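You operate a simulated robot arm through the tools that you are given. There is no shell and no other tool.

The job below is to be done with a simulated robot arm. You get a single attempt, and the scene is never put back.

## Task
Zero the height gauge on the steel setting block.
Fine: arm down on the block, press the green button, arm up again, block back on the black mat. Set down upright: steel setting block. Where these are worked on the way, their far stop is far enough and under half their travel is too little: gauge arm.

Only the result counts: the job must be done as asked and must still hold three seconds after the hand-in. Knocking over, shifting, dropping, spilling or breaking anything else fails it.

## Robot
A 7-joint arm with a fingered hand, fixed in place. Base frame: the origin is on the floor under the middle of its stand, x ahead of it, y to its left, z up. Units: mm, degrees, N and s.
It reaches about 1023 mm from its shoulder. Its first joint turns from -166.0 to 166.0 degrees. Payload 4 kg.
The TCP is the grasp point between the finger pads, 30 mm short of the fingertips. In the tool frame z runs along the fingers and y along their closing line. The gripper opens to 104 mm; its body begins 35 mm behind the TCP. The gripper is a hand of 4 fingers: y runs from the thumb to the fingers, the wrist lies at [-15, -113, -190] in the tool frame.
Orientation is that of the tool frame in the base frame, as a unit quaternion [w, x, y, z]. With the fingers straight down and the wrist toward the robot, the tool's x, y and z point along [0, 1, 0], [1, 0, 0] and [0, 0, -1] of the base frame.

## Interface
- The arm moves only by the tool drive_tool. Its arguments are lists of equal length, an entry for each row: "travel": the shift along the base's x, y, z in units of 100 mm (1.0 is 100 mm), a list of three; "angular": the turn, a rotation vector about the base's x, y, z in units of 60 degrees (1.0 is 60 degrees), a list of three. In form: {"travel": [[tx, ty, tz], ...], "angular": [[rx, ry, rz], ...]}. A call has 1 to 20 rows; each row is the pose to reach, as a shift and turn from the pose commanded when the call began. A call with a number of a shift or a turn outside -1 to 1 is refused whole. A row lasts 0.2 s, in which the tool goes at most 50 mm and 8.6 degrees; a call with a longer step from one row to the next is refused whole. Where a pose cannot be reached the arm comes as near as it can. A force on the tool above 40 N (or 10 N above the force at the start of the call, whichever is more), or a blocked arm, ends the call early, and 0.2 s more pass. In this call time passes only in rows, and 0.2 s behind the last. It gives the time, the measured TCP pose, the force on the tool (base axes), the opening and the grip force at its end, in the units of the frame above (readings bear some noise), with the torque about the TCP (base axes, N m) and any sound that the robot's microphone picked up, and new pictures: "show" is both (left out), scene, wrist or none.
- Cameras (640 x 400 px; columns grow to the right, rows downward): "scene" is fixed at [401.1, -500.5, 1491.4]; the picture's right is [-0.96, 0.27, 0.00], its down [0.26, 0.91, -0.32] and it looks along [-0.09, -0.31, -0.95] (base axes); focal length 214 px, centre (320, 200). "wrist" rides on the gripper at [61, -92, -130] in the tool frame; the picture's right is [-0.81, 0.28, -0.52], its down [-0.53, -0.71, 0.46] and it looks along [-0.24, 0.65, 0.72] (tool axes); focal length 275 px, centre (320, 200). There is no depth. A picture from a camera that has moved, and an enlarged one, comes with that camera's place and axes in the base frame and with its lens.
- move_fingers(index, middle, ring, thumb_bend, thumb_turn): sets how far each is bent, from 0 (flat) to 1 (curled in); at 0.3 the hand is open as for a grip, at 0.7 the pads meet at the TCP. One left out holds its place. A second passes; each finger stops where it meets its share of the squeeze, and holds until it gets a number again. It is the only way to open and close the hand. It gives what a move gives, with no picture; readings hold the bend of each and the force on the fingers (four entries, about 0 where the hand has none), thumb and palm. thumb_turn goes from beside the hand (0) to across from the fingers (1), as for a grip.
- inspect(camera, box): a new picture of the part [left, top, right, bottom] of that camera's present view, enlarged. It takes no simulated time.
- job_done(): hands the job in; it is judged then, once.

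Places have to be worked out from the pictures, the camera data and where the tool is seen. Open the gripper and draw the arm clear of the work before you hand the job in, unless the task says otherwise.

The tools are called after "Emit:" as name(argument=value, ...) on one line, values as JSON. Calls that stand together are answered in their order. drive_tool: Moves the arm, as the interface text tells. Its arguments: {"type":"object","properties":{"travel":{"type":"array","items":{"type":"array","items":{"type":"number"}}},"angular":{"type":"array","items":{"type":"array","items":{"type":"number"}}},"show":{"type":"string","enum":["both","scene","wrist","none"]}},"required":["travel","angular"]} The other tools are called the same way: move_fingers (index, middle, ring, thumb_bend, thumb_turn) moves the fingers one by one; inspect (camera, box) takes an enlarged picture of a part of a camera's view; job_done () hands the job in.

At the start:

```text
t: 0.0
tcp_pos: [501.9, -148.9, 1458.5]
orientation: [0.001, 0.706, 0.708, 0.0]
wrist_force: [-0.4, -0.5, 0.1]
wrist_torque: [0.02, -0.02, 0.0]
finger_gap: 103.6
gripper_force: 0.1
shape: jaw
bend: [0.3, 0.3, 0.3, 0.3, 0.98]
finger forces: [0.0, 0.1, 0.0, 0.1, 0.0, 0.0]
```

scene: 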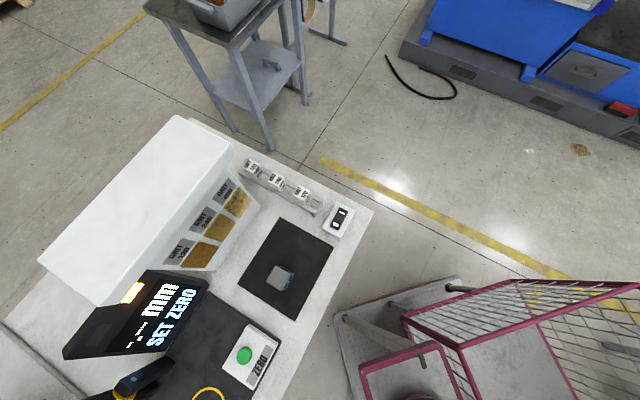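
wrist: 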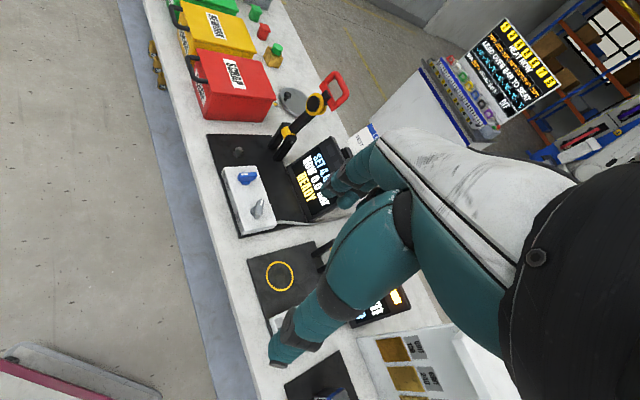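

I start by looking closer at the bench from both cameras before moving.

Emit:
inspect(camera="scene", box=[40, 220, 340, 400])

Emit:
inspect(camera="wrist", box=[180, 80, 440, 400])

Emit:
inspect(camera="scene", box=[220, 150, 380, 330])

```text
2.13 times, centred on (190, 310) of scene
camera zoom: at [401.1, -500.5, 1491.4], right [-0.96, 0.27, 0.0], down [0.26, 0.91, -0.32], along [-0.09, -0.31, -0.95], focal length 458 px, centre (597, -35)
```

zoom: 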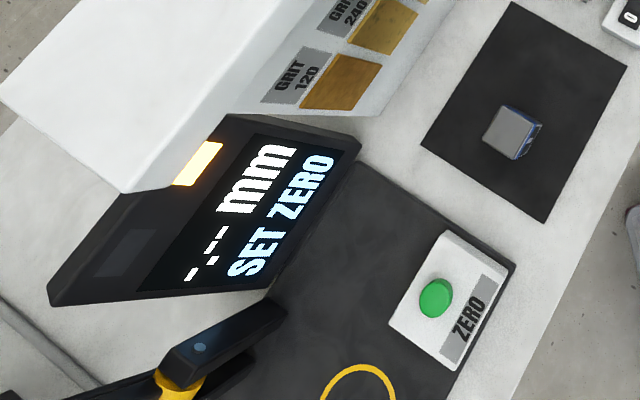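

```text
1.25 times, centred on (310, 240) of wrist
camera zoom: at [409.8, -88.8, 1589.5], right [0.28, -0.81, 0.52], down [-0.71, -0.53, -0.46], along [0.65, -0.24, -0.72], focal length 344 px, centre (332, 150)
```

zoom: 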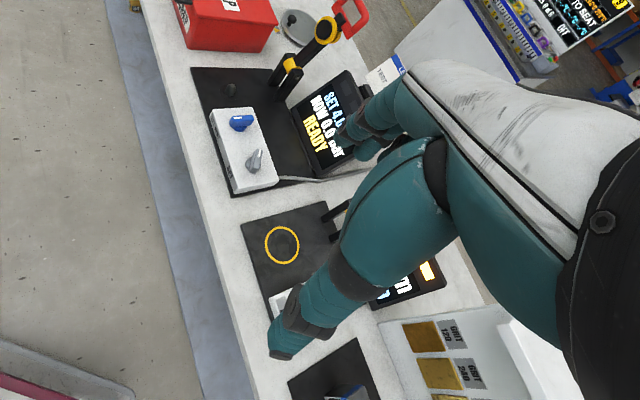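

```text
2.22 times, centred on (300, 240) of scene
camera zoom: at [401.1, -500.5, 1491.4], right [-0.96, 0.27, 0.0], down [0.26, 0.91, -0.32], along [-0.09, -0.31, -0.95], focal length 477 px, centre (364, 111)
```

zoom: 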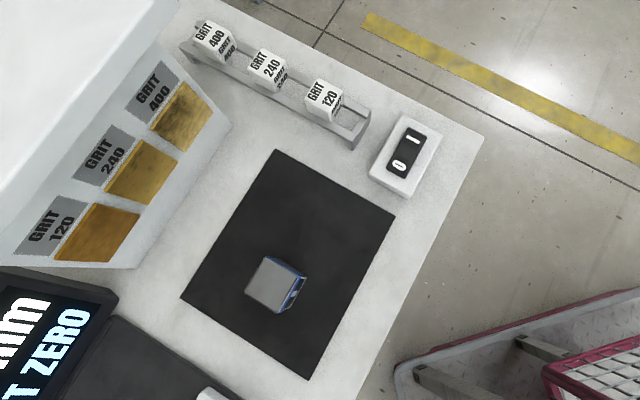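

The bench top comes out at about z 880 with the block near (500, -516) and the yellow ring near (715, -293). The fingers hide the gauge, so I pan and shift the wrist camera toward -y to see it.

Emit:
drive_tool(travel=[[0, -0.25, 0], [0, -0.5, 0], [0, -0.75, 0], [0, -1, 0], [0, -1, 0]], angular=[[0, 0, -0.12], [0, 0, -0.24], [0, 0, -0.36], [0, 0, -0.48], [0, 0, -0.5]])

```text
t: 1.2
tcp_pos: [500.8, -250.7, 1458.5]
orientation: [-0.001, 0.866, 0.499, 0.0]
wrist_force: [0.4, 0.0, -0.1]
wrist_torque: [0.02, -0.03, -0.01]
finger_gap: 103.7
gripper_force: 0.1
shape: jaw
bend: [0.3, 0.3, 0.3, 0.3, 0.98]
finger forces: [0.0, 0.0, 0.0, 0.0, 0.0, 0.0]
camera wrist: at [452.2, -152.6, 1588.9], right [-0.17, -0.84, 0.52], down [-0.88, -0.1, -0.46], along [0.44, -0.53, -0.72], focal length 275 px, centre (320, 200)
```

scene: 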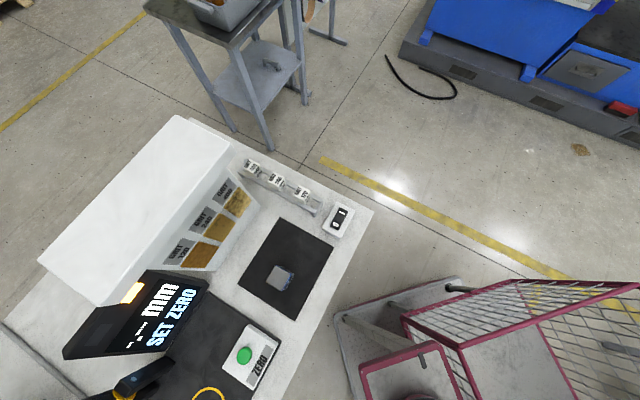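
wrist: 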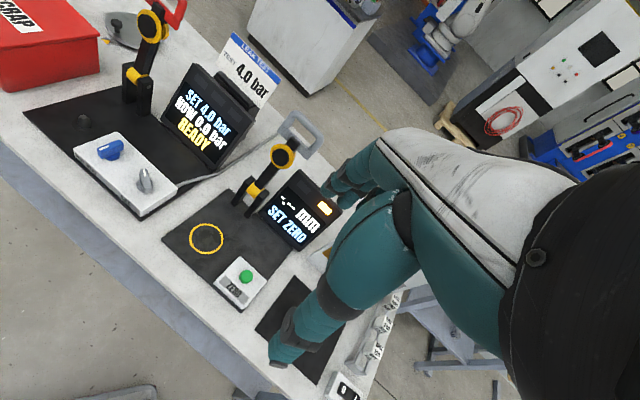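

Now the gauge is visible: an arm with a yellow pivot and a grey D-handle standing up and back behind the yellow ring. I enlarge it.

Emit:
inspect(camera="wrist", box=[160, 90, 350, 320])

Emit:
inspect(camera="wrist", box=[220, 100, 330, 220])

Emit:
inspect(camera="wrist", box=[20, 0, 260, 220])

```text
1.74 times, centred on (255, 205) of wrist
camera zoom: at [452.2, -152.6, 1588.9], right [-0.17, -0.84, 0.52], down [-0.88, -0.1, -0.46], along [0.44, -0.53, -0.72], focal length 479 px, centre (433, 191)
```

zoom: 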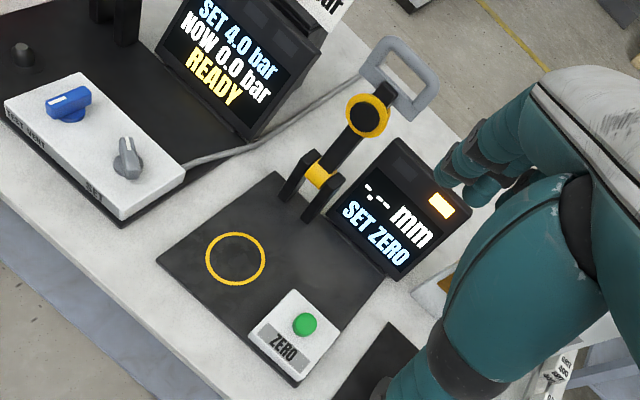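

```text
3.33 times, centred on (275, 160) of wrist
camera zoom: at [452.2, -152.6, 1588.9], right [-0.17, -0.84, 0.52], down [-0.88, -0.1, -0.46], along [0.44, -0.53, -0.72], focal length 918 px, centre (470, 333)
```

zoom: 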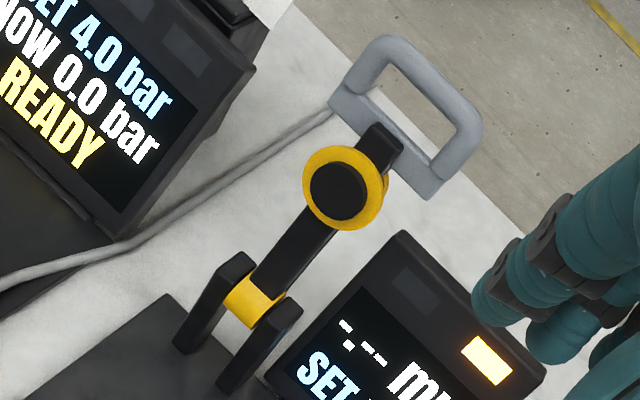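

```text
1.82 times, centred on (140, 110) of wrist
camera zoom: at [452.2, -152.6, 1588.9], right [-0.17, -0.84, 0.52], down [-0.88, -0.1, -0.46], along [0.44, -0.53, -0.72], focal length 500 px, centre (647, 364)
```

zoom: 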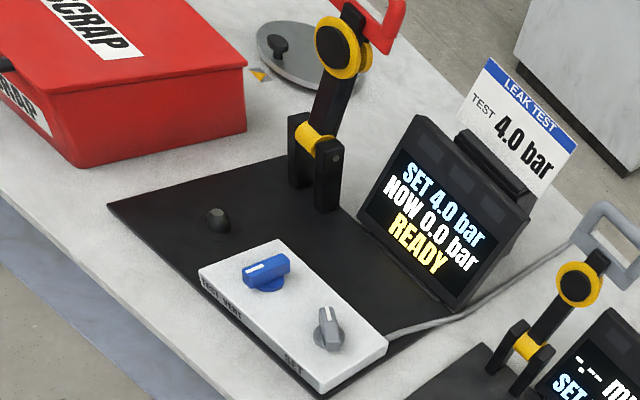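

The bench is turned about 45° to the base, its back direction is about (0.70, -0.71). I'll bring the hand down in front of the bench toward the block to look closely at it, turning the hand to face the bench squarely.

Emit:
drive_tool(travel=[[-0.1, -0.25, -0.3], [-0.25, -0.5, -0.6], [-0.4, -0.7, -0.9], [-0.5, -0.8, -1.0]], angular=[[0, 0, -0.08], [0, 0, -0.16], [0, 0, -0.22], [0, 0, -0.25]], show="none")

Emit:
drive_tool(travel=[[-0.15, -0.2, -0.4], [-0.4, -0.5, -0.8], [-0.5, -0.7, -1.0]], angular=[[0, 0, 0], [0, 0, 0], [0, 0, 0]])

```text
t: 2.2
tcp_pos: [453.1, -329.0, 1358.7]
orientation: [0.0, 0.924, 0.382, 0.0]
wrist_force: [0.7, -0.1, -0.3]
wrist_torque: [0.0, 0.01, 0.01]
finger_gap: 103.8
gripper_force: 0.0
shape: jaw
bend: [0.3, 0.3, 0.3, 0.3, 0.98]
finger forces: [0.1, 0.1, 0.0, 0.1, 0.0, 0.0]
```

```text
refused: row 2 steps farther than a row can; nothing moved
```

The first leg went as planned and the second was refused because one step was too long; I continue the descent with smaller steps.

Emit:
drive_tool(travel=[[-0.15, -0.2, -0.35], [-0.3, -0.4, -0.7], [-0.45, -0.6, -1.0]], angular=[[0, 0, 0], [0, 0, 0], [0, 0, 0]])

```text
t: 3.0
tcp_pos: [407.2, -387.5, 1257.4]
orientation: [0.0, 0.924, 0.383, 0.0]
wrist_force: [0.9, 0.0, -0.1]
wrist_torque: [0.0, -0.02, 0.02]
finger_gap: 103.5
gripper_force: 0.0
shape: jaw
bend: [0.3, 0.3, 0.3, 0.3, 0.98]
finger forces: [0.0, 0.0, 0.0, 0.0, 0.0, 0.1]
camera wrist: at [386.4, -280.0, 1388.3], right [-0.38, -0.77, 0.52], down [-0.88, 0.13, -0.46], along [0.28, -0.63, -0.72], focal length 275 px, centre (320, 200)
```

scene: 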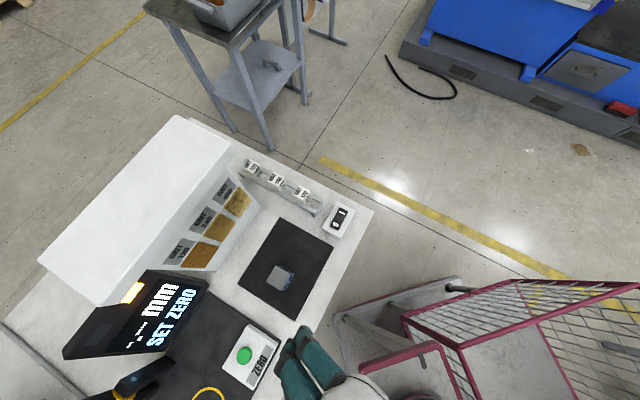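
wrist: 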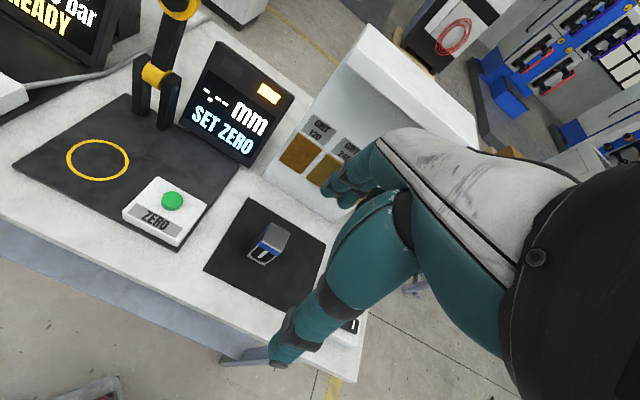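

The block and gauge base are both clear of the fingers now. I enlarge the block, and the ring/button/posts area for better position fixes.

Emit:
inspect(camera="wrist", box=[200, 190, 340, 310])

Emit:
inspect(camera="wrist", box=[20, 50, 260, 260])

Emit:
inspect(camera="scene", box=[235, 240, 325, 310])

```text
3.33 times, centred on (270, 250) of wrist
camera zoom: at [386.4, -280.0, 1388.3], right [-0.38, -0.77, 0.52], down [-0.88, 0.13, -0.46], along [0.28, -0.63, -0.72], focal length 918 px, centre (487, 33)
```

zoom: 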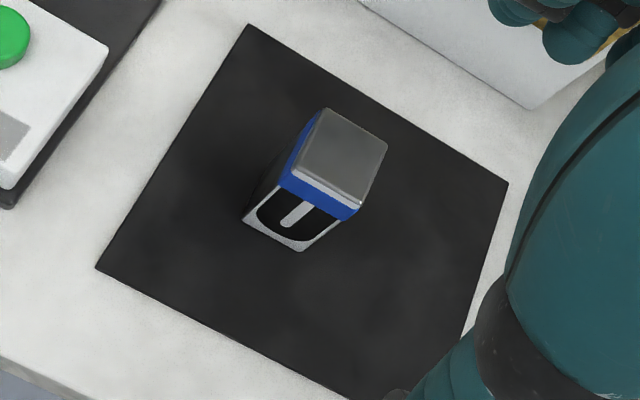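

```text
1.90 times, centred on (140, 155) of wrist
camera zoom: at [386.4, -280.0, 1388.3], right [-0.38, -0.77, 0.52], down [-0.88, 0.13, -0.46], along [0.28, -0.63, -0.72], focal length 524 px, centre (663, 286)
```

zoom: 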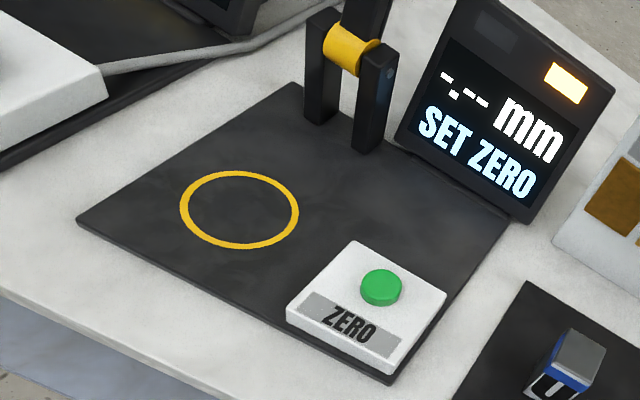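

```text
5.71 times, centred on (280, 275) of scene
camera zoom: at [401.1, -500.5, 1491.4], right [-0.96, 0.27, 0.0], down [0.26, 0.91, -0.32], along [-0.09, -0.31, -0.95], focal length 1226 px, centre (549, -229)
```

zoom: 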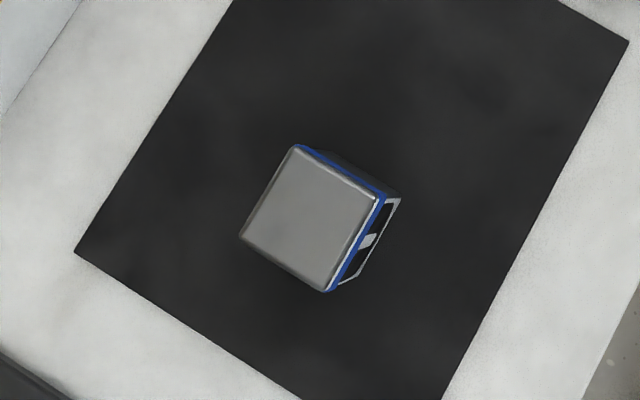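

Triangulating scene and wrist views: mat at z≈890, block about 41×41×70 mm, centred near (498, -515), and square to the bench (tool at -45° is aligned). I move above it at about z 1070.

Emit:
drive_tool(travel=[[0.15, -0.2, -0.3], [0.3, -0.4, -0.6], [0.45, -0.6, -0.9]], angular=[[0, 0, 0], [0, 0, 0], [0, 0, 0]], show="none")

Emit:
drive_tool(travel=[[0.15, -0.22, -0.3], [0.3, -0.44, -0.6], [0.45, -0.66, -0.95]], angular=[[0, 0, 0], [0, 0, 0], [0, 0, 0]])

```text
t: 3.8
tcp_pos: [450.6, -448.3, 1171.4]
orientation: [0.001, 0.924, 0.381, 0.0]
wrist_force: [-0.3, 0.6, 0.8]
wrist_torque: [-0.01, -0.03, -0.02]
finger_gap: 103.6
gripper_force: 0.1
shape: jaw
bend: [0.3, 0.3, 0.3, 0.3, 0.98]
finger forces: [0.1, 0.0, 0.0, 0.1, 0.0, 0.1]
```

```text
t: 4.6
tcp_pos: [480.0, -522.4, 1075.8]
orientation: [0.001, 0.931, 0.366, 0.0]
wrist_force: [9.7, 2.3, -0.3]
wrist_torque: [-0.24, 0.75, -0.11]
finger_gap: 103.8
gripper_force: 0.1
shape: jaw
bend: [0.3, 0.3, 0.3, 0.3, 0.98]
finger forces: [0.0, 0.1, 0.0, 0.0, 0.1, 0.0]
camera wrist: at [463.7, -414.5, 1206.4], right [-0.41, -0.75, 0.52], down [-0.88, 0.16, -0.46], along [0.26, -0.64, -0.72], focal length 275 px, centre (320, 200)
```

scene: 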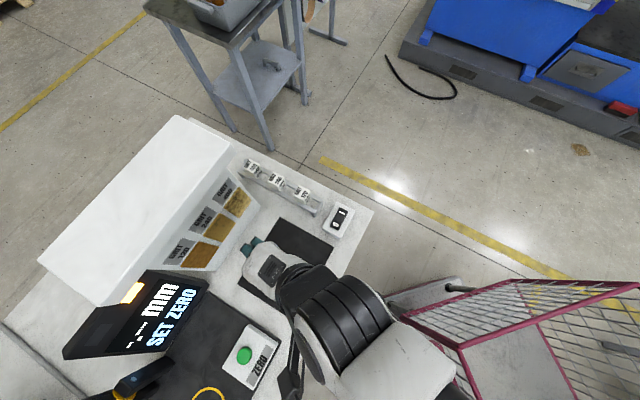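
wrist: 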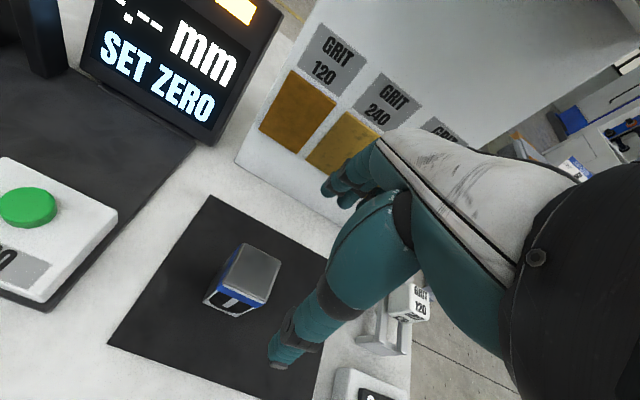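

The tool is lagging (480, -522 instead of about 497, -515) with 10 N on it; I need to know whether that is contact or just the arm still moving. I hold still briefly and look again.

Emit:
drive_tool(travel=[[0, 0, 0], [0, 0, 0]], angular=[[0, 0, 0], [0, 0, 0]])

Emit:
inspect(camera="scene", box=[160, 200, 480, 400])

Emit:
inspect(camera="wrist", box=[200, 100, 440, 400])

```text
t: 5.2
tcp_pos: [495.6, -515.8, 1075.1]
orientation: [0.0, 0.924, 0.383, 0.0]
wrist_force: [0.5, -0.4, -0.7]
wrist_torque: [0.0, 0.01, 0.0]
finger_gap: 104.1
gripper_force: 0.0
shape: jaw
bend: [0.3, 0.3, 0.3, 0.3, 0.97]
finger forces: [0.0, 0.0, 0.1, 0.0, 0.0, 0.0]
camera wrist: at [474.5, -407.5, 1206.2], right [-0.38, -0.77, 0.52], down [-0.88, 0.13, -0.46], along [0.28, -0.63, -0.72], focal length 275 px, centre (320, 200)
```

scene: 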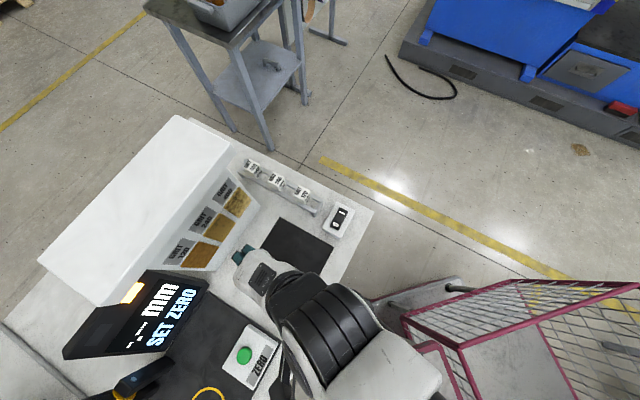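
wrist: 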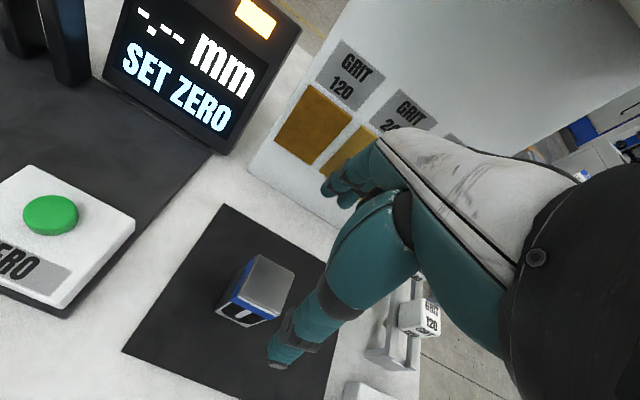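

```text
2.00 times, centred on (320, 300) of scene
camera zoom: at [401.1, -500.5, 1491.4], right [-0.96, 0.27, 0.0], down [0.26, 0.91, -0.32], along [-0.09, -0.31, -0.95], focal length 429 px, centre (320, 0)
```

zoom: 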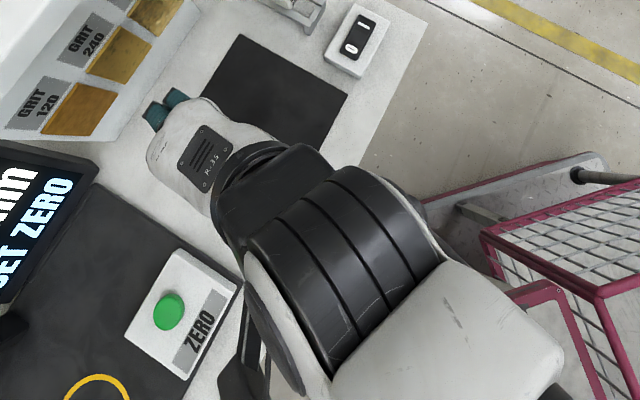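

```text
1.33 times, centred on (320, 250) of wrist
camera zoom: at [474.5, -407.5, 1206.2], right [-0.38, -0.77, 0.52], down [-0.88, 0.13, -0.46], along [0.28, -0.63, -0.72], focal length 367 px, centre (320, 133)
```

zoom: 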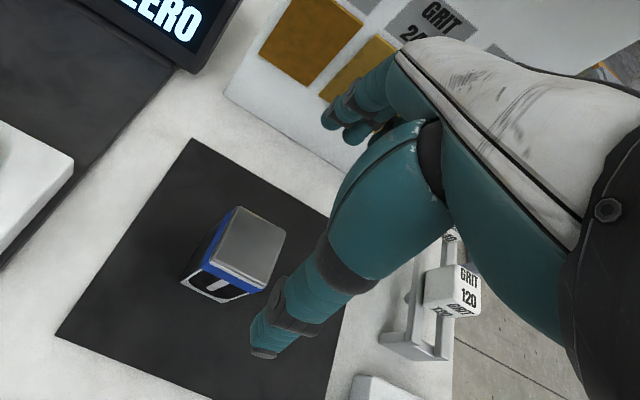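

It was only lag: the tool is now at (495.6, -515.8) with no force. The block top is centred near (498, -517), so I descend straight, first to about z 985 with a small correction.

Emit:
drive_tool(travel=[[0.02, -0.01, -0.2], [0.02, -0.01, -0.4], [0.02, -0.01, -0.6], [0.02, -0.01, -0.75], [0.02, -0.01, -0.85], [0.02, -0.01, -0.9], [0.02, -0.01, -0.9]], angular=[[0, 0, 0], [0, 0, 0], [0, 0, 0], [0, 0, 0], [0, 0, 0], [0, 0, 0], [0, 0, 0]])

```text
t: 6.8
tcp_pos: [497.4, -515.7, 984.7]
orientation: [0.0, 0.924, 0.383, -0.001]
wrist_force: [0.3, -0.4, 0.1]
wrist_torque: [0.01, -0.03, 0.02]
finger_gap: 103.8
gripper_force: 0.0
shape: jaw
bend: [0.3, 0.3, 0.3, 0.3, 0.97]
finger forces: [0.1, 0.0, 0.0, 0.0, 0.0, 0.0]
camera wrist: at [475.9, -408.7, 1115.4], right [-0.38, -0.77, 0.52], down [-0.88, 0.13, -0.46], along [0.28, -0.63, -0.72], focal length 275 px, centre (320, 200)
```

scene: 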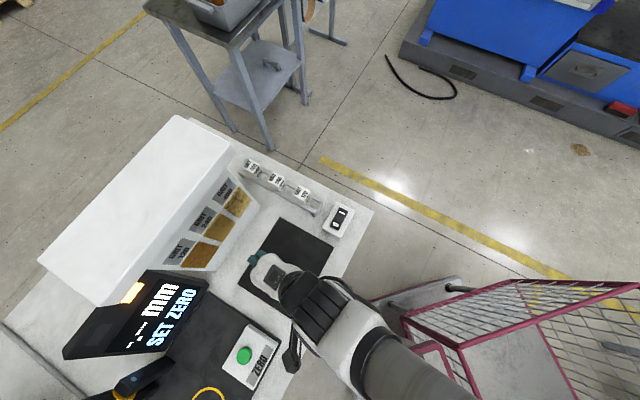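
wrist: 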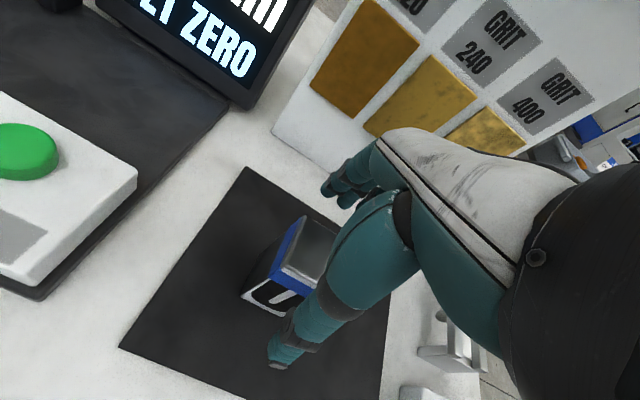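

The block appears to lie between thumb and fingers. I enlarge to check the alignment before going lower.

Emit:
inspect(camera="wrist", box=[220, 140, 380, 380])

Emit:
inspect(camera="scene", box=[230, 220, 350, 330])

```text
1.67 times, centred on (300, 260) of wrist
camera zoom: at [475.9, -408.7, 1115.4], right [-0.38, -0.77, 0.52], down [-0.88, 0.13, -0.46], along [0.28, -0.63, -0.72], focal length 459 px, centre (353, 100)
```

zoom: 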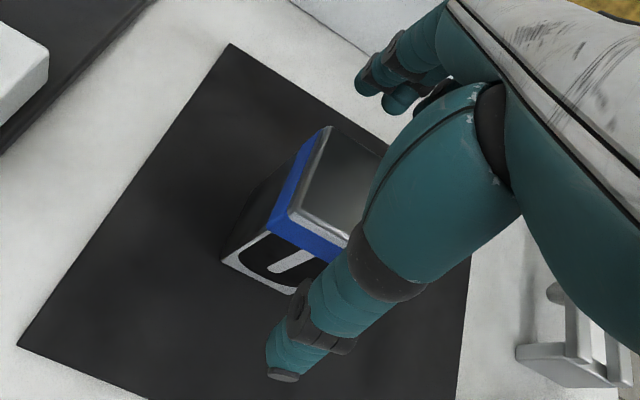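

```text
3.64 times, centred on (290, 275) of scene
camera zoom: at [401.1, -500.5, 1491.4], right [-0.96, 0.27, 0.0], down [0.26, 0.91, -0.32], along [-0.09, -0.31, -0.95], focal length 780 px, centre (429, -73)
```

zoom: 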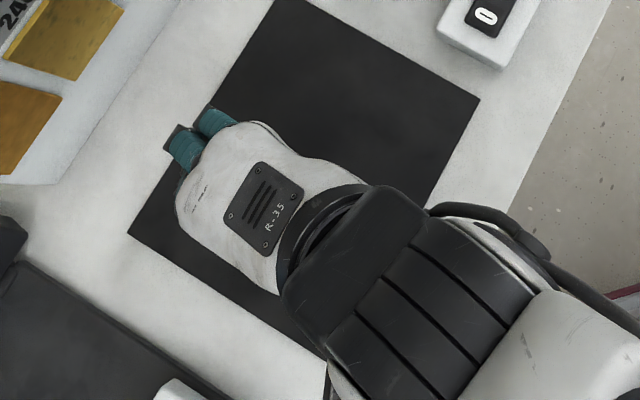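

The block sits about 4–5 mm toward tool -x but otherwise centred. I correct that and go down to z≈935 for the grasp.

Emit:
drive_tool(travel=[[-0.03, -0.03, -0.1], [-0.03, -0.03, -0.2], [-0.03, -0.03, -0.3], [-0.03, -0.03, -0.4], [-0.03, -0.03, -0.48], [-0.03, -0.03, -0.48]], angular=[[0, 0, 0], [0, 0, 0], [0, 0, 0], [0, 0, 0], [0, 0, 0], [0, 0, 0]], show="wrist")

```text
t: 8.2
tcp_pos: [495.4, -519.6, 936.9]
orientation: [0.0, 0.924, 0.382, 0.0]
wrist_force: [-0.4, 0.1, 0.0]
wrist_torque: [0.02, -0.02, 0.03]
finger_gap: 103.9
gripper_force: 0.0
shape: jaw
bend: [0.3, 0.3, 0.3, 0.3, 0.97]
finger forces: [0.0, 0.0, 0.1, 0.0, 0.0, 0.0]
camera wrist: at [473.6, -411.2, 1066.2], right [-0.38, -0.77, 0.52], down [-0.88, 0.13, -0.46], along [0.28, -0.63, -0.72], focal length 275 px, centre (320, 200)
```

wrist: 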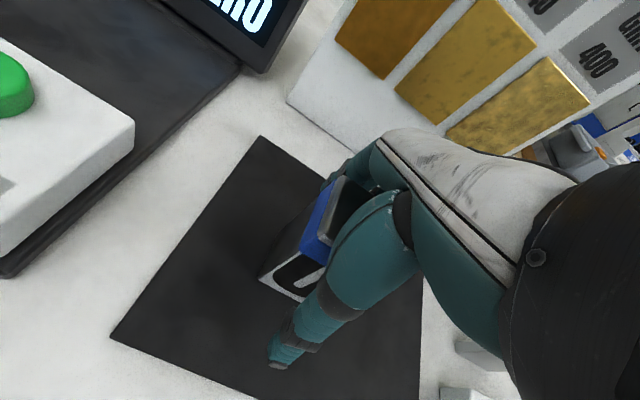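

Hand is around the block with no contact force. I close partway first to see the symmetry, then squeeze.

Emit:
move_fingers(index=0.5, middle=0.5, ring=0.5, thumb_bend=0.5)

Emit:
inspect(camera="wrist", box=[220, 140, 400, 380])

```text
t: 9.2
tcp_pos: [495.1, -517.5, 936.3]
orientation: [0.0, 0.924, 0.382, 0.0]
wrist_force: [0.8, 0.0, 0.2]
wrist_torque: [0.06, 0.01, -0.03]
finger_gap: 52.7
gripper_force: 0.1
shape: fingers
bend: [0.5, 0.5, 0.5, 0.5, 0.97]
finger forces: [0.1, 0.0, 0.0, 0.0, 0.1, 0.0]
```

```text
1.67 times, centred on (310, 260) of wrist
camera zoom: at [473.6, -411.2, 1066.4], right [-0.38, -0.77, 0.52], down [-0.88, 0.13, -0.46], along [0.28, -0.63, -0.72], focal length 459 px, centre (337, 100)
```

zoom: 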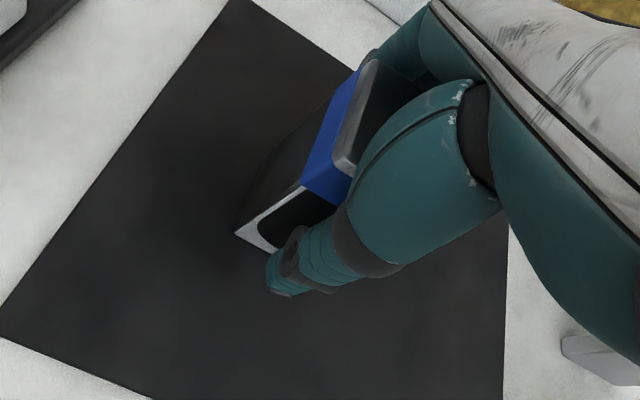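

The gap is 52.7 mm and the block still stands between thumb and fingers untouched. I close further to grip.

Emit:
move_fingers(index=0.62, middle=0.62, ring=0.62, thumb_bend=0.62)

Emit:
inspect(camera="wrist", box=[220, 140, 400, 380])

```text
t: 10.2
tcp_pos: [494.9, -517.6, 935.6]
orientation: [0.0, 0.924, 0.383, 0.0]
wrist_force: [1.0, -0.5, 0.7]
wrist_torque: [-0.09, -0.05, 0.03]
finger_gap: 37.8
gripper_force: 6.7
shape: fingers
bend: [0.56, 0.58, 0.62, 0.56, 0.97]
finger forces: [4.0, 4.4, 0.0, 0.1, 6.7, 0.1]
```

```text
1.67 times, centred on (310, 260) of wrist
camera zoom: at [473.7, -411.3, 1066.4], right [-0.38, -0.77, 0.52], down [-0.88, 0.13, -0.46], along [0.28, -0.63, -0.72], focal length 459 px, centre (337, 100)
```

zoom: 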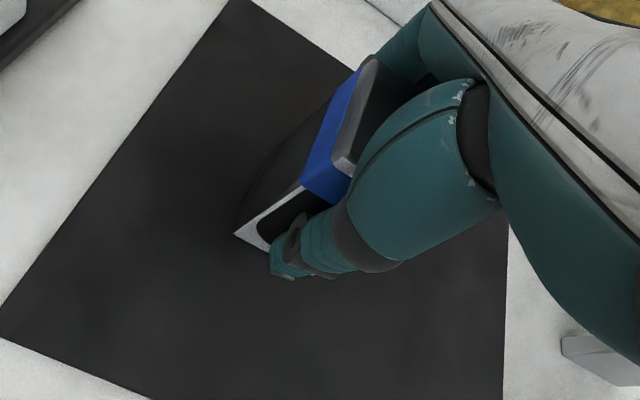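

Index, middle and thumb hold the block (4.0/4.4/6.7 N); the ring finger misses it. Steel may weigh about 0.9 kg, so I squeeze harder with these three before lifting.

Emit:
move_fingers(index=0.75, middle=0.75, thumb_bend=0.75)

```text
t: 11.2
tcp_pos: [495.8, -517.9, 936.3]
orientation: [0.0, 0.924, 0.383, -0.001]
wrist_force: [1.3, -2.3, 0.7]
wrist_torque: [-0.27, -0.06, 0.05]
finger_gap: 36.5
gripper_force: 20.9
shape: fingers
bend: [0.58, 0.6, 0.62, 0.57, 0.96]
finger forces: [11.0, 10.7, 0.0, 0.0, 19.4, 0.0]
```

Grip is now about 20 N. I lift slowly and check that the block comes along.

Emit:
drive_tool(travel=[[0, 0, 0.05], [0, 0, 0.12], [0, 0, 0.2], [0, 0, 0.3], [0, 0, 0.3]], angular=[[0, 0, 0], [0, 0, 0], [0, 0, 0], [0, 0, 0], [0, 0, 0]])

Emit:
inspect(camera="wrist", box=[220, 140, 400, 380])

```text
t: 12.4
tcp_pos: [495.7, -518.9, 967.8]
orientation: [0.0, 0.924, 0.382, 0.001]
wrist_force: [0.3, 0.3, -7.5]
wrist_torque: [-0.03, 0.01, 0.02]
finger_gap: 36.8
gripper_force: 18.9
shape: fingers
bend: [0.58, 0.61, 0.62, 0.57, 0.95]
finger forces: [10.2, 8.7, 0.0, 0.1, 18.8, 0.0]
camera wrist: at [474.5, -411.7, 1096.8], right [-0.38, -0.77, 0.52], down [-0.88, 0.13, -0.46], along [0.28, -0.63, -0.72], focal length 275 px, centre (320, 200)
```

scene: 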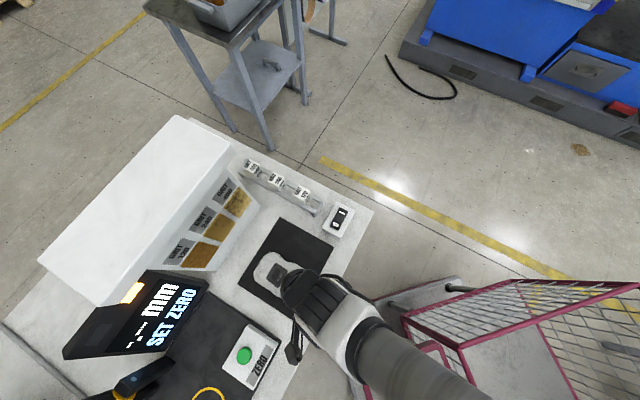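
wrist: 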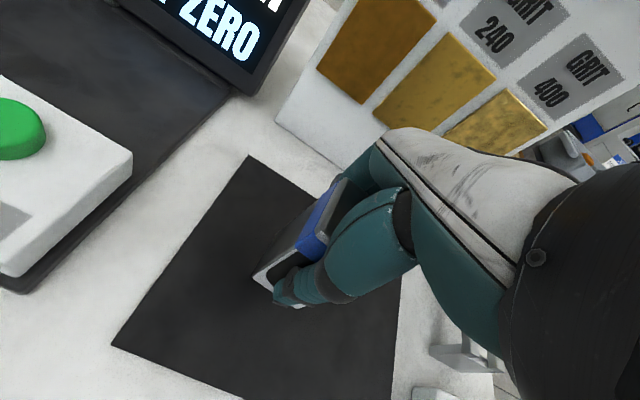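

```text
1.67 times, centred on (310, 260) of wrist
camera zoom: at [474.5, -411.7, 1096.8], right [-0.38, -0.77, 0.52], down [-0.88, 0.13, -0.46], along [0.28, -0.63, -0.72], focal length 459 px, centre (337, 100)
```

zoom: 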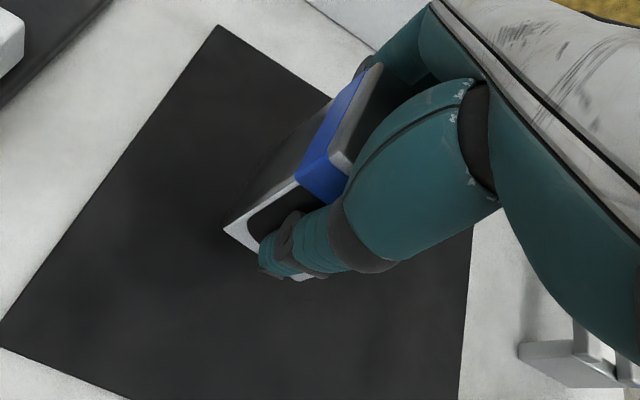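

The block is held (7.5 N weight). I raise it to about z 1030 and carry it along the bench toward the ring at roughly (718, -293).

Emit:
drive_tool(travel=[[0, 0, 0.2], [0, 0, 0.4], [0, 0, 0.6], [0.2, 0.2, 0.62], [0.4, 0.4, 0.62], [0.6, 0.6, 0.62], [0.7, 0.7, 0.62], [0.7, 0.7, 0.62]], angular=[[0, 0, 0], [0, 0, 0], [0, 0, 0], [0, 0, 0], [0, 0, 0], [0, 0, 0], [0, 0, 0], [0, 0, 0]])

```text
t: 14.2
tcp_pos: [565.4, -448.8, 1027.7]
orientation: [0.0, 0.924, 0.382, -0.001]
wrist_force: [0.0, -1.1, -7.0]
wrist_torque: [-0.05, 0.01, 0.03]
finger_gap: 36.6
gripper_force: 18.9
shape: fingers
bend: [0.58, 0.61, 0.62, 0.57, 0.95]
finger forces: [10.1, 8.7, 0.0, 0.0, 18.8, 0.0]
camera wrist: at [543.9, -341.6, 1157.9], right [-0.38, -0.77, 0.52], down [-0.88, 0.13, -0.46], along [0.28, -0.63, -0.72], focal length 275 px, centre (320, 200)
```

scene: 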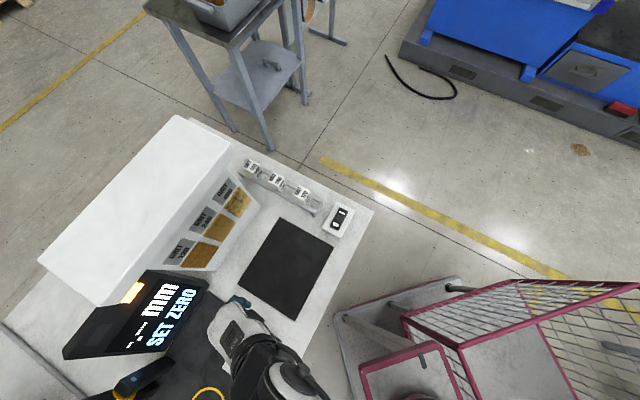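
wrist: 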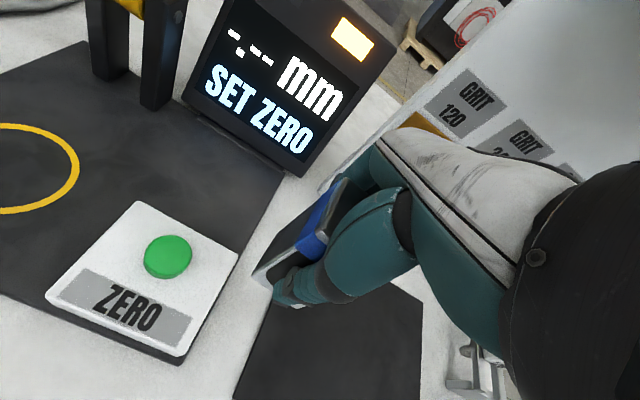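

Everything is clear so far; the button refines to about (611, -380). I continue along toward the ring, staying at z 1028.

Emit:
drive_tool(travel=[[0.2, 0.2, 0], [0.4, 0.4, 0], [0.6, 0.6, 0], [0.8, 0.8, 0], [0.9, 0.9, 0], [0.9, 0.9, 0]], angular=[[0, 0, 0], [0, 0, 0], [0, 0, 0], [0, 0, 0], [0, 0, 0], [0, 0, 0]])

```text
t: 15.6
tcp_pos: [655.0, -358.4, 1028.2]
orientation: [0.0, 0.924, 0.382, 0.0]
wrist_force: [0.0, 0.0, -7.5]
wrist_torque: [-0.03, -0.02, 0.0]
finger_gap: 36.5
gripper_force: 19.1
shape: fingers
bend: [0.58, 0.61, 0.62, 0.57, 0.95]
finger forces: [10.2, 8.6, 0.1, 0.1, 18.5, 0.0]
camera wrist: at [634.4, -252.4, 1157.6], right [-0.38, -0.77, 0.52], down [-0.88, 0.13, -0.46], along [0.28, -0.63, -0.72], focal length 275 px, centre (320, 200)
```

scene: 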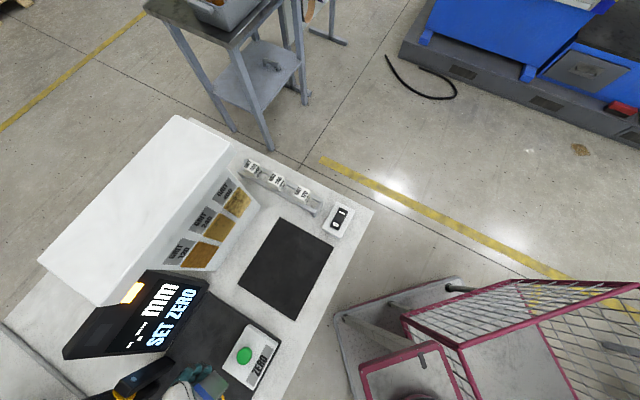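
wrist: 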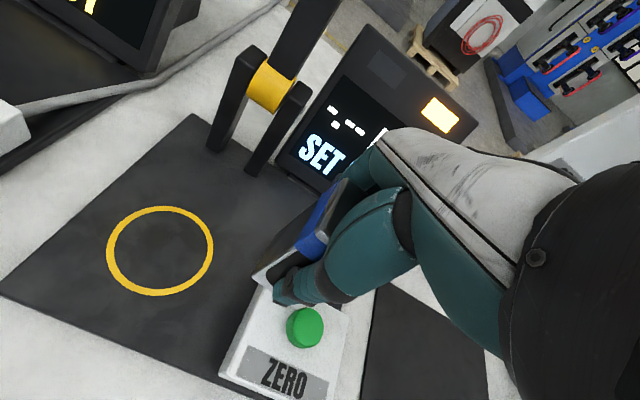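

The ring centre is about (716, -292). I move over it at the same height and check clearance to the arm and posts.

Emit:
drive_tool(travel=[[0.2, 0.22, 0], [0.4, 0.44, 0], [0.52, 0.57, 0], [0.59, 0.65, 0], [0.59, 0.65, 0]], angular=[[0, 0, 0], [0, 0, 0], [0, 0, 0], [0, 0, 0], [0, 0, 0]])

Emit:
inspect(camera="wrist", box=[180, 60, 420, 380])

```text
t: 16.8
tcp_pos: [713.8, -293.5, 1027.4]
orientation: [0.0, 0.924, 0.382, 0.0]
wrist_force: [-0.1, 0.5, -7.2]
wrist_torque: [-0.03, -0.01, -0.02]
finger_gap: 36.7
gripper_force: 19.0
shape: fingers
bend: [0.58, 0.61, 0.62, 0.57, 0.95]
finger forces: [10.1, 8.7, 0.0, 0.0, 18.6, 0.1]
camera wrist: at [693.4, -186.9, 1157.8], right [-0.38, -0.77, 0.52], down [-0.88, 0.13, -0.46], along [0.28, -0.63, -0.72], focal length 275 px, centre (320, 200)
```

scene: 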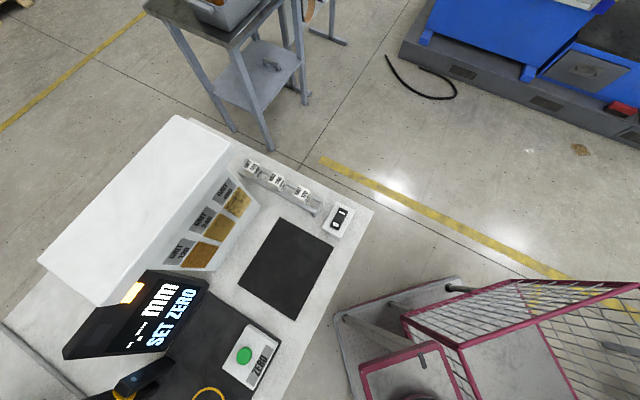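
wrist: 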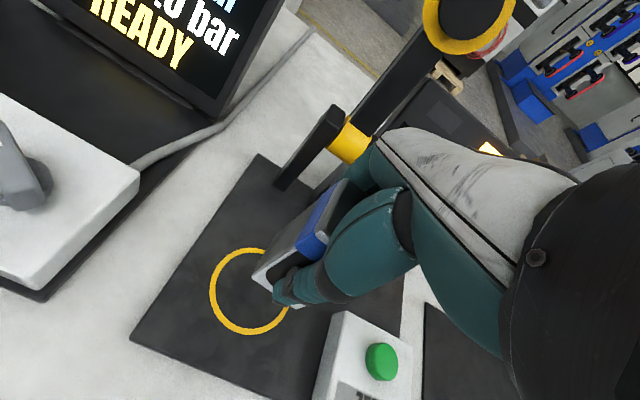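

```text
1.25 times, centred on (300, 220) of wrist
camera zoom: at [693.4, -186.9, 1157.8], right [-0.38, -0.77, 0.52], down [-0.88, 0.13, -0.46], along [0.28, -0.63, -0.72], focal length 344 px, centre (345, 175)
```

zoom: 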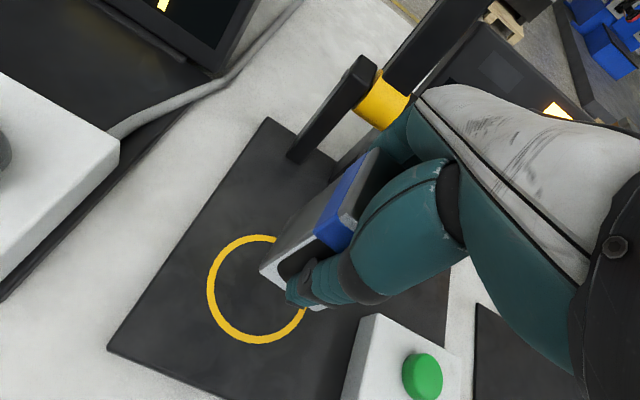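

The ring is right below as expected. I enlarge the held block to check that it isn't tilted in the grip before lowering.

Emit:
inspect(camera="wrist", box=[230, 160, 370, 320])

```text
2.50 times, centred on (300, 240) of wrist
camera zoom: at [693.4, -186.9, 1157.8], right [-0.38, -0.77, 0.52], down [-0.88, 0.13, -0.46], along [0.28, -0.63, -0.72], focal length 688 px, centre (370, 100)
```

zoom: 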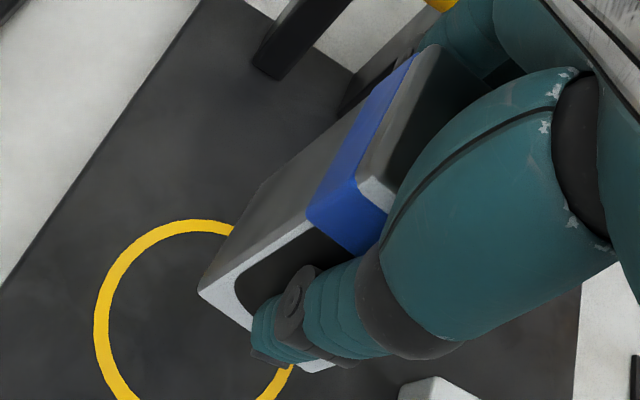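

The block stands upright in the grip, turned about 7° and nearly centred on the TCP. I trim the position by (+2.5, -1) mm and lower toward the plate, finishing slowly.

Emit:
drive_tool(travel=[[0.02, -0.01, -0.2], [0.025, -0.01, -0.4], [0.025, -0.01, -0.55], [0.025, -0.01, -0.65], [0.025, -0.01, -0.72], [0.025, -0.01, -0.76], [0.025, -0.01, -0.79], [0.025, -0.01, -0.79]], angular=[[0, 0, 0], [0, 0, 0], [0, 0, 0], [0, 0, 0], [0, 0, 0], [0, 0, 0], [0, 0, 0], [0, 0, 0]])

Emit:
inspect(camera="wrist", box=[210, 160, 370, 340])

```text
t: 18.6
tcp_pos: [717.0, -295.5, 949.4]
orientation: [0.0, 0.924, 0.383, -0.001]
wrist_force: [-0.2, -0.4, -7.2]
wrist_torque: [-0.02, 0.0, -0.01]
finger_gap: 36.3
gripper_force: 18.9
shape: fingers
bend: [0.58, 0.61, 0.62, 0.57, 0.95]
finger forces: [10.0, 8.6, 0.0, 0.0, 18.5, 0.0]
camera wrist: at [696.1, -187.6, 1079.4], right [-0.38, -0.77, 0.52], down [-0.88, 0.13, -0.46], along [0.28, -0.63, -0.72], focal length 275 px, centre (320, 200)
```

scene: 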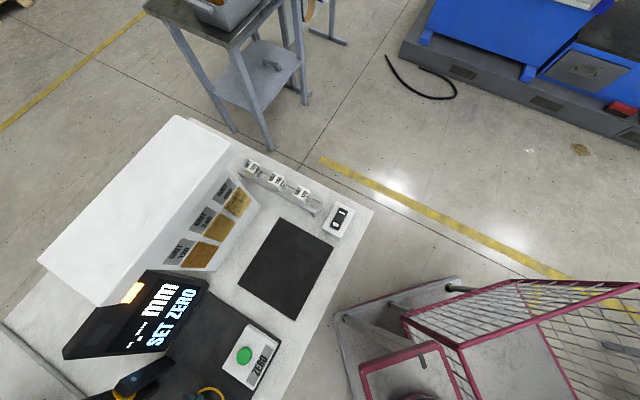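
wrist: 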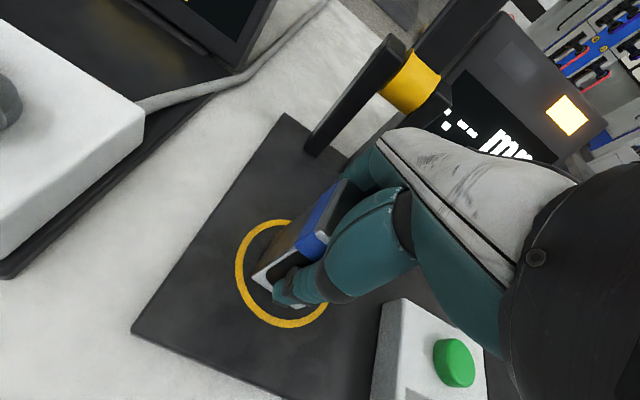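

```text
2.22 times, centred on (290, 250) of wrist
camera zoom: at [696.1, -187.6, 1079.4], right [-0.38, -0.77, 0.52], down [-0.88, 0.13, -0.46], along [0.28, -0.63, -0.72], focal length 612 px, centre (387, 89)
```

zoom: 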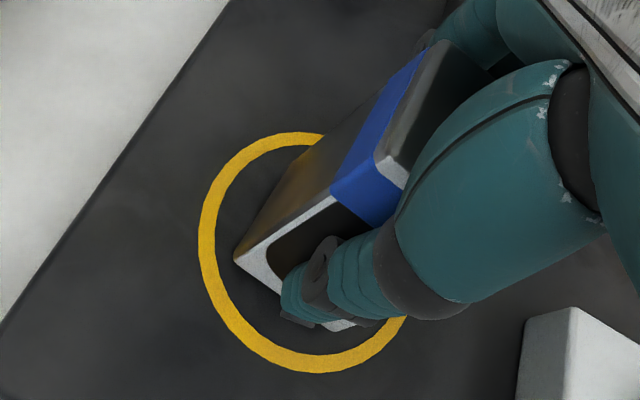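

The block's base is centred in the ring, just above the plate. I lower in 2 mm steps until the plate takes the weight.

Emit:
drive_tool(travel=[[0, 0, -0.03], [0, 0, -0.05], [0, 0, -0.07], [0, 0, -0.07]], angular=[[0, 0, 0], [0, 0, 0], [0, 0, 0], [0, 0, 0]], show="none")

```text
t: 19.6
tcp_pos: [717.0, -294.2, 943.8]
orientation: [0.001, 0.924, 0.383, 0.001]
wrist_force: [1.2, 4.0, 14.9]
wrist_torque: [-0.3, -0.04, -0.02]
finger_gap: 36.3
gripper_force: 23.2
shape: fingers
bend: [0.58, 0.61, 0.62, 0.58, 0.95]
finger forces: [10.6, 11.4, 0.1, 0.1, 24.6, 0.0]
```

The plate now carries the block (15 N upward at TCP z 943.8). I ease up about 1.5 mm and then open the fingers.

Emit:
drive_tool(travel=[[0, 0, 0.015], [0, 0, 0.015]], angular=[[0, 0, 0], [0, 0, 0]], show="none")

```text
t: 20.2
tcp_pos: [715.7, -293.3, 943.7]
orientation: [0.0, 0.924, 0.382, 0.0]
wrist_force: [4.4, 2.6, 12.3]
wrist_torque: [-0.31, -0.14, 0.03]
finger_gap: 36.5
gripper_force: 23.1
shape: fingers
bend: [0.58, 0.61, 0.62, 0.58, 0.95]
finger forces: [11.3, 11.7, 0.1, 0.0, 23.4, 0.1]
```

Still 12 N of load; a little more relief, then open gently.

Emit:
drive_tool(travel=[[0, 0, 0.015], [0, 0, 0.015]], angular=[[0, 0, 0], [0, 0, 0]], show="none")

Emit:
move_fingers(index=0.54, middle=0.54, ring=0.5, thumb_bend=0.53)

```text
t: 20.8
tcp_pos: [717.1, -296.0, 943.8]
orientation: [0.0, 0.924, 0.382, 0.001]
wrist_force: [2.7, 0.6, 2.4]
wrist_torque: [-0.22, -0.12, 0.05]
finger_gap: 36.4
gripper_force: 21.2
shape: fingers
bend: [0.58, 0.61, 0.62, 0.58, 0.95]
finger forces: [10.9, 10.9, 0.0, 0.0, 20.7, 0.0]
```

```text
t: 21.8
tcp_pos: [715.5, -293.8, 944.2]
orientation: [0.0, 0.924, 0.383, 0.0]
wrist_force: [-0.4, 1.4, 0.1]
wrist_torque: [-0.04, -0.01, 0.0]
finger_gap: 44.5
gripper_force: 1.4
shape: fingers
bend: [0.54, 0.54, 0.5, 0.52, 0.97]
finger forces: [0.0, 0.0, 0.1, 0.1, 2.1, 0.0]
```

The grip is almost released; I open fully back to 0.3.

Emit:
move_fingers(index=0.3, middle=0.3, ring=0.3, thumb_bend=0.3)

Emit:
inspect(camera="wrist", box=[210, 160, 370, 340])

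```text
t: 22.8
tcp_pos: [717.3, -294.2, 944.9]
orientation: [0.0, 0.924, 0.383, 0.0]
wrist_force: [-0.3, -0.1, -0.4]
wrist_torque: [0.04, 0.02, -0.01]
finger_gap: 102.5
gripper_force: 0.2
shape: fingers
bend: [0.3, 0.3, 0.3, 0.3, 0.97]
finger forces: [0.0, 0.0, 0.0, 0.0, 0.0, 0.0]
```

```text
2.22 times, centred on (290, 250) of wrist
camera zoom: at [695.5, -187.4, 1074.5], right [-0.38, -0.77, 0.52], down [-0.88, 0.13, -0.46], along [0.28, -0.63, -0.72], focal length 612 px, centre (387, 89)
```

zoom: 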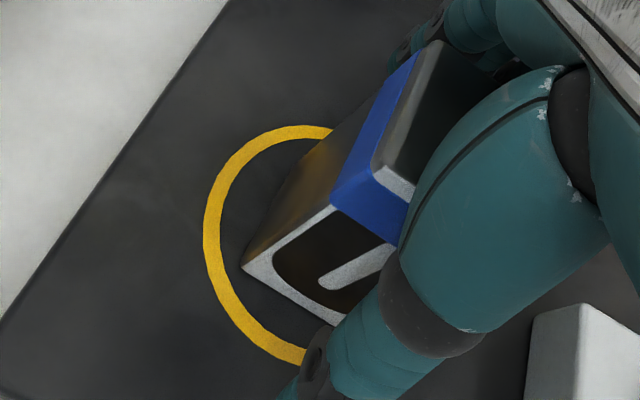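

The block stands upright in the ring. I rise 78 mm to clear it and then back off toward the robot.

Emit:
drive_tool(travel=[[0, 0, 0.15], [0, 0, 0.35], [0, 0, 0.55], [0, 0, 0.7], [0, 0, 0.8], [-0.2, 0.2, 0.85], [-0.4, 0.4, 0.9], [-0.6, 0.6, 0.95], [-0.8, 0.8, 1.0], [-1.0, 1.0, 1.0], [-1.0, 1.0, 1.0]], angular=[[0, 0, 0], [0, 0, 0], [0, 0, 0], [0, 0, 0], [0, 0, 0], [0, 0, 0], [0, 0, 0], [0, 0, 0], [0, 0, 0], [0, 0, 0], [0, 0, 0]])

Emit:
inspect(camera="wrist", box=[200, 0, 440, 240])

```text
t: 25.2
tcp_pos: [618.6, -194.9, 1047.1]
orientation: [0.001, 0.924, 0.383, 0.0]
wrist_force: [-0.2, -0.2, -0.2]
wrist_torque: [0.04, 0.0, -0.01]
finger_gap: 102.8
gripper_force: 0.1
shape: fingers
bend: [0.3, 0.3, 0.3, 0.3, 0.97]
finger forces: [0.0, 0.1, 0.0, 0.0, 0.1, 0.0]
camera wrist: at [596.6, -88.3, 1176.1], right [-0.38, -0.77, 0.52], down [-0.88, 0.13, -0.46], along [0.28, -0.63, -0.72], focal length 275 px, centre (320, 200)
```

scene: 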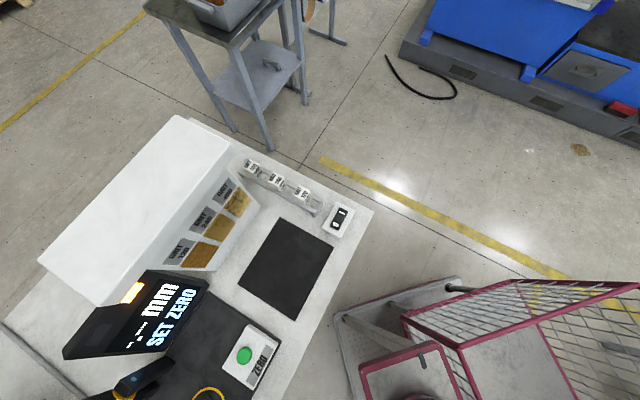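
wrist: 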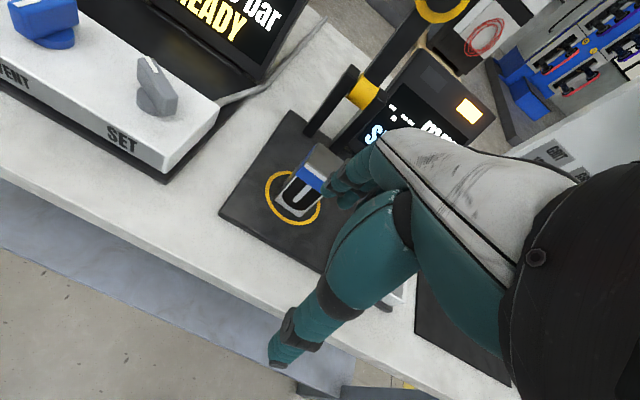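

```text
1.67 times, centred on (320, 120) of wrist
camera zoom: at [596.6, -88.3, 1176.1], right [-0.38, -0.77, 0.52], down [-0.88, 0.13, -0.46], along [0.28, -0.63, -0.72], focal length 459 px, centre (320, 333)
```

zoom: 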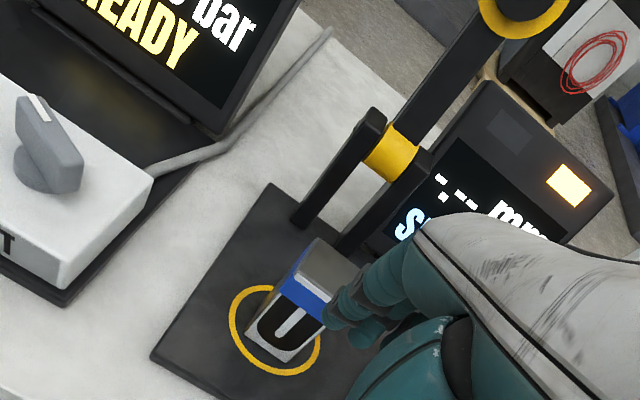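

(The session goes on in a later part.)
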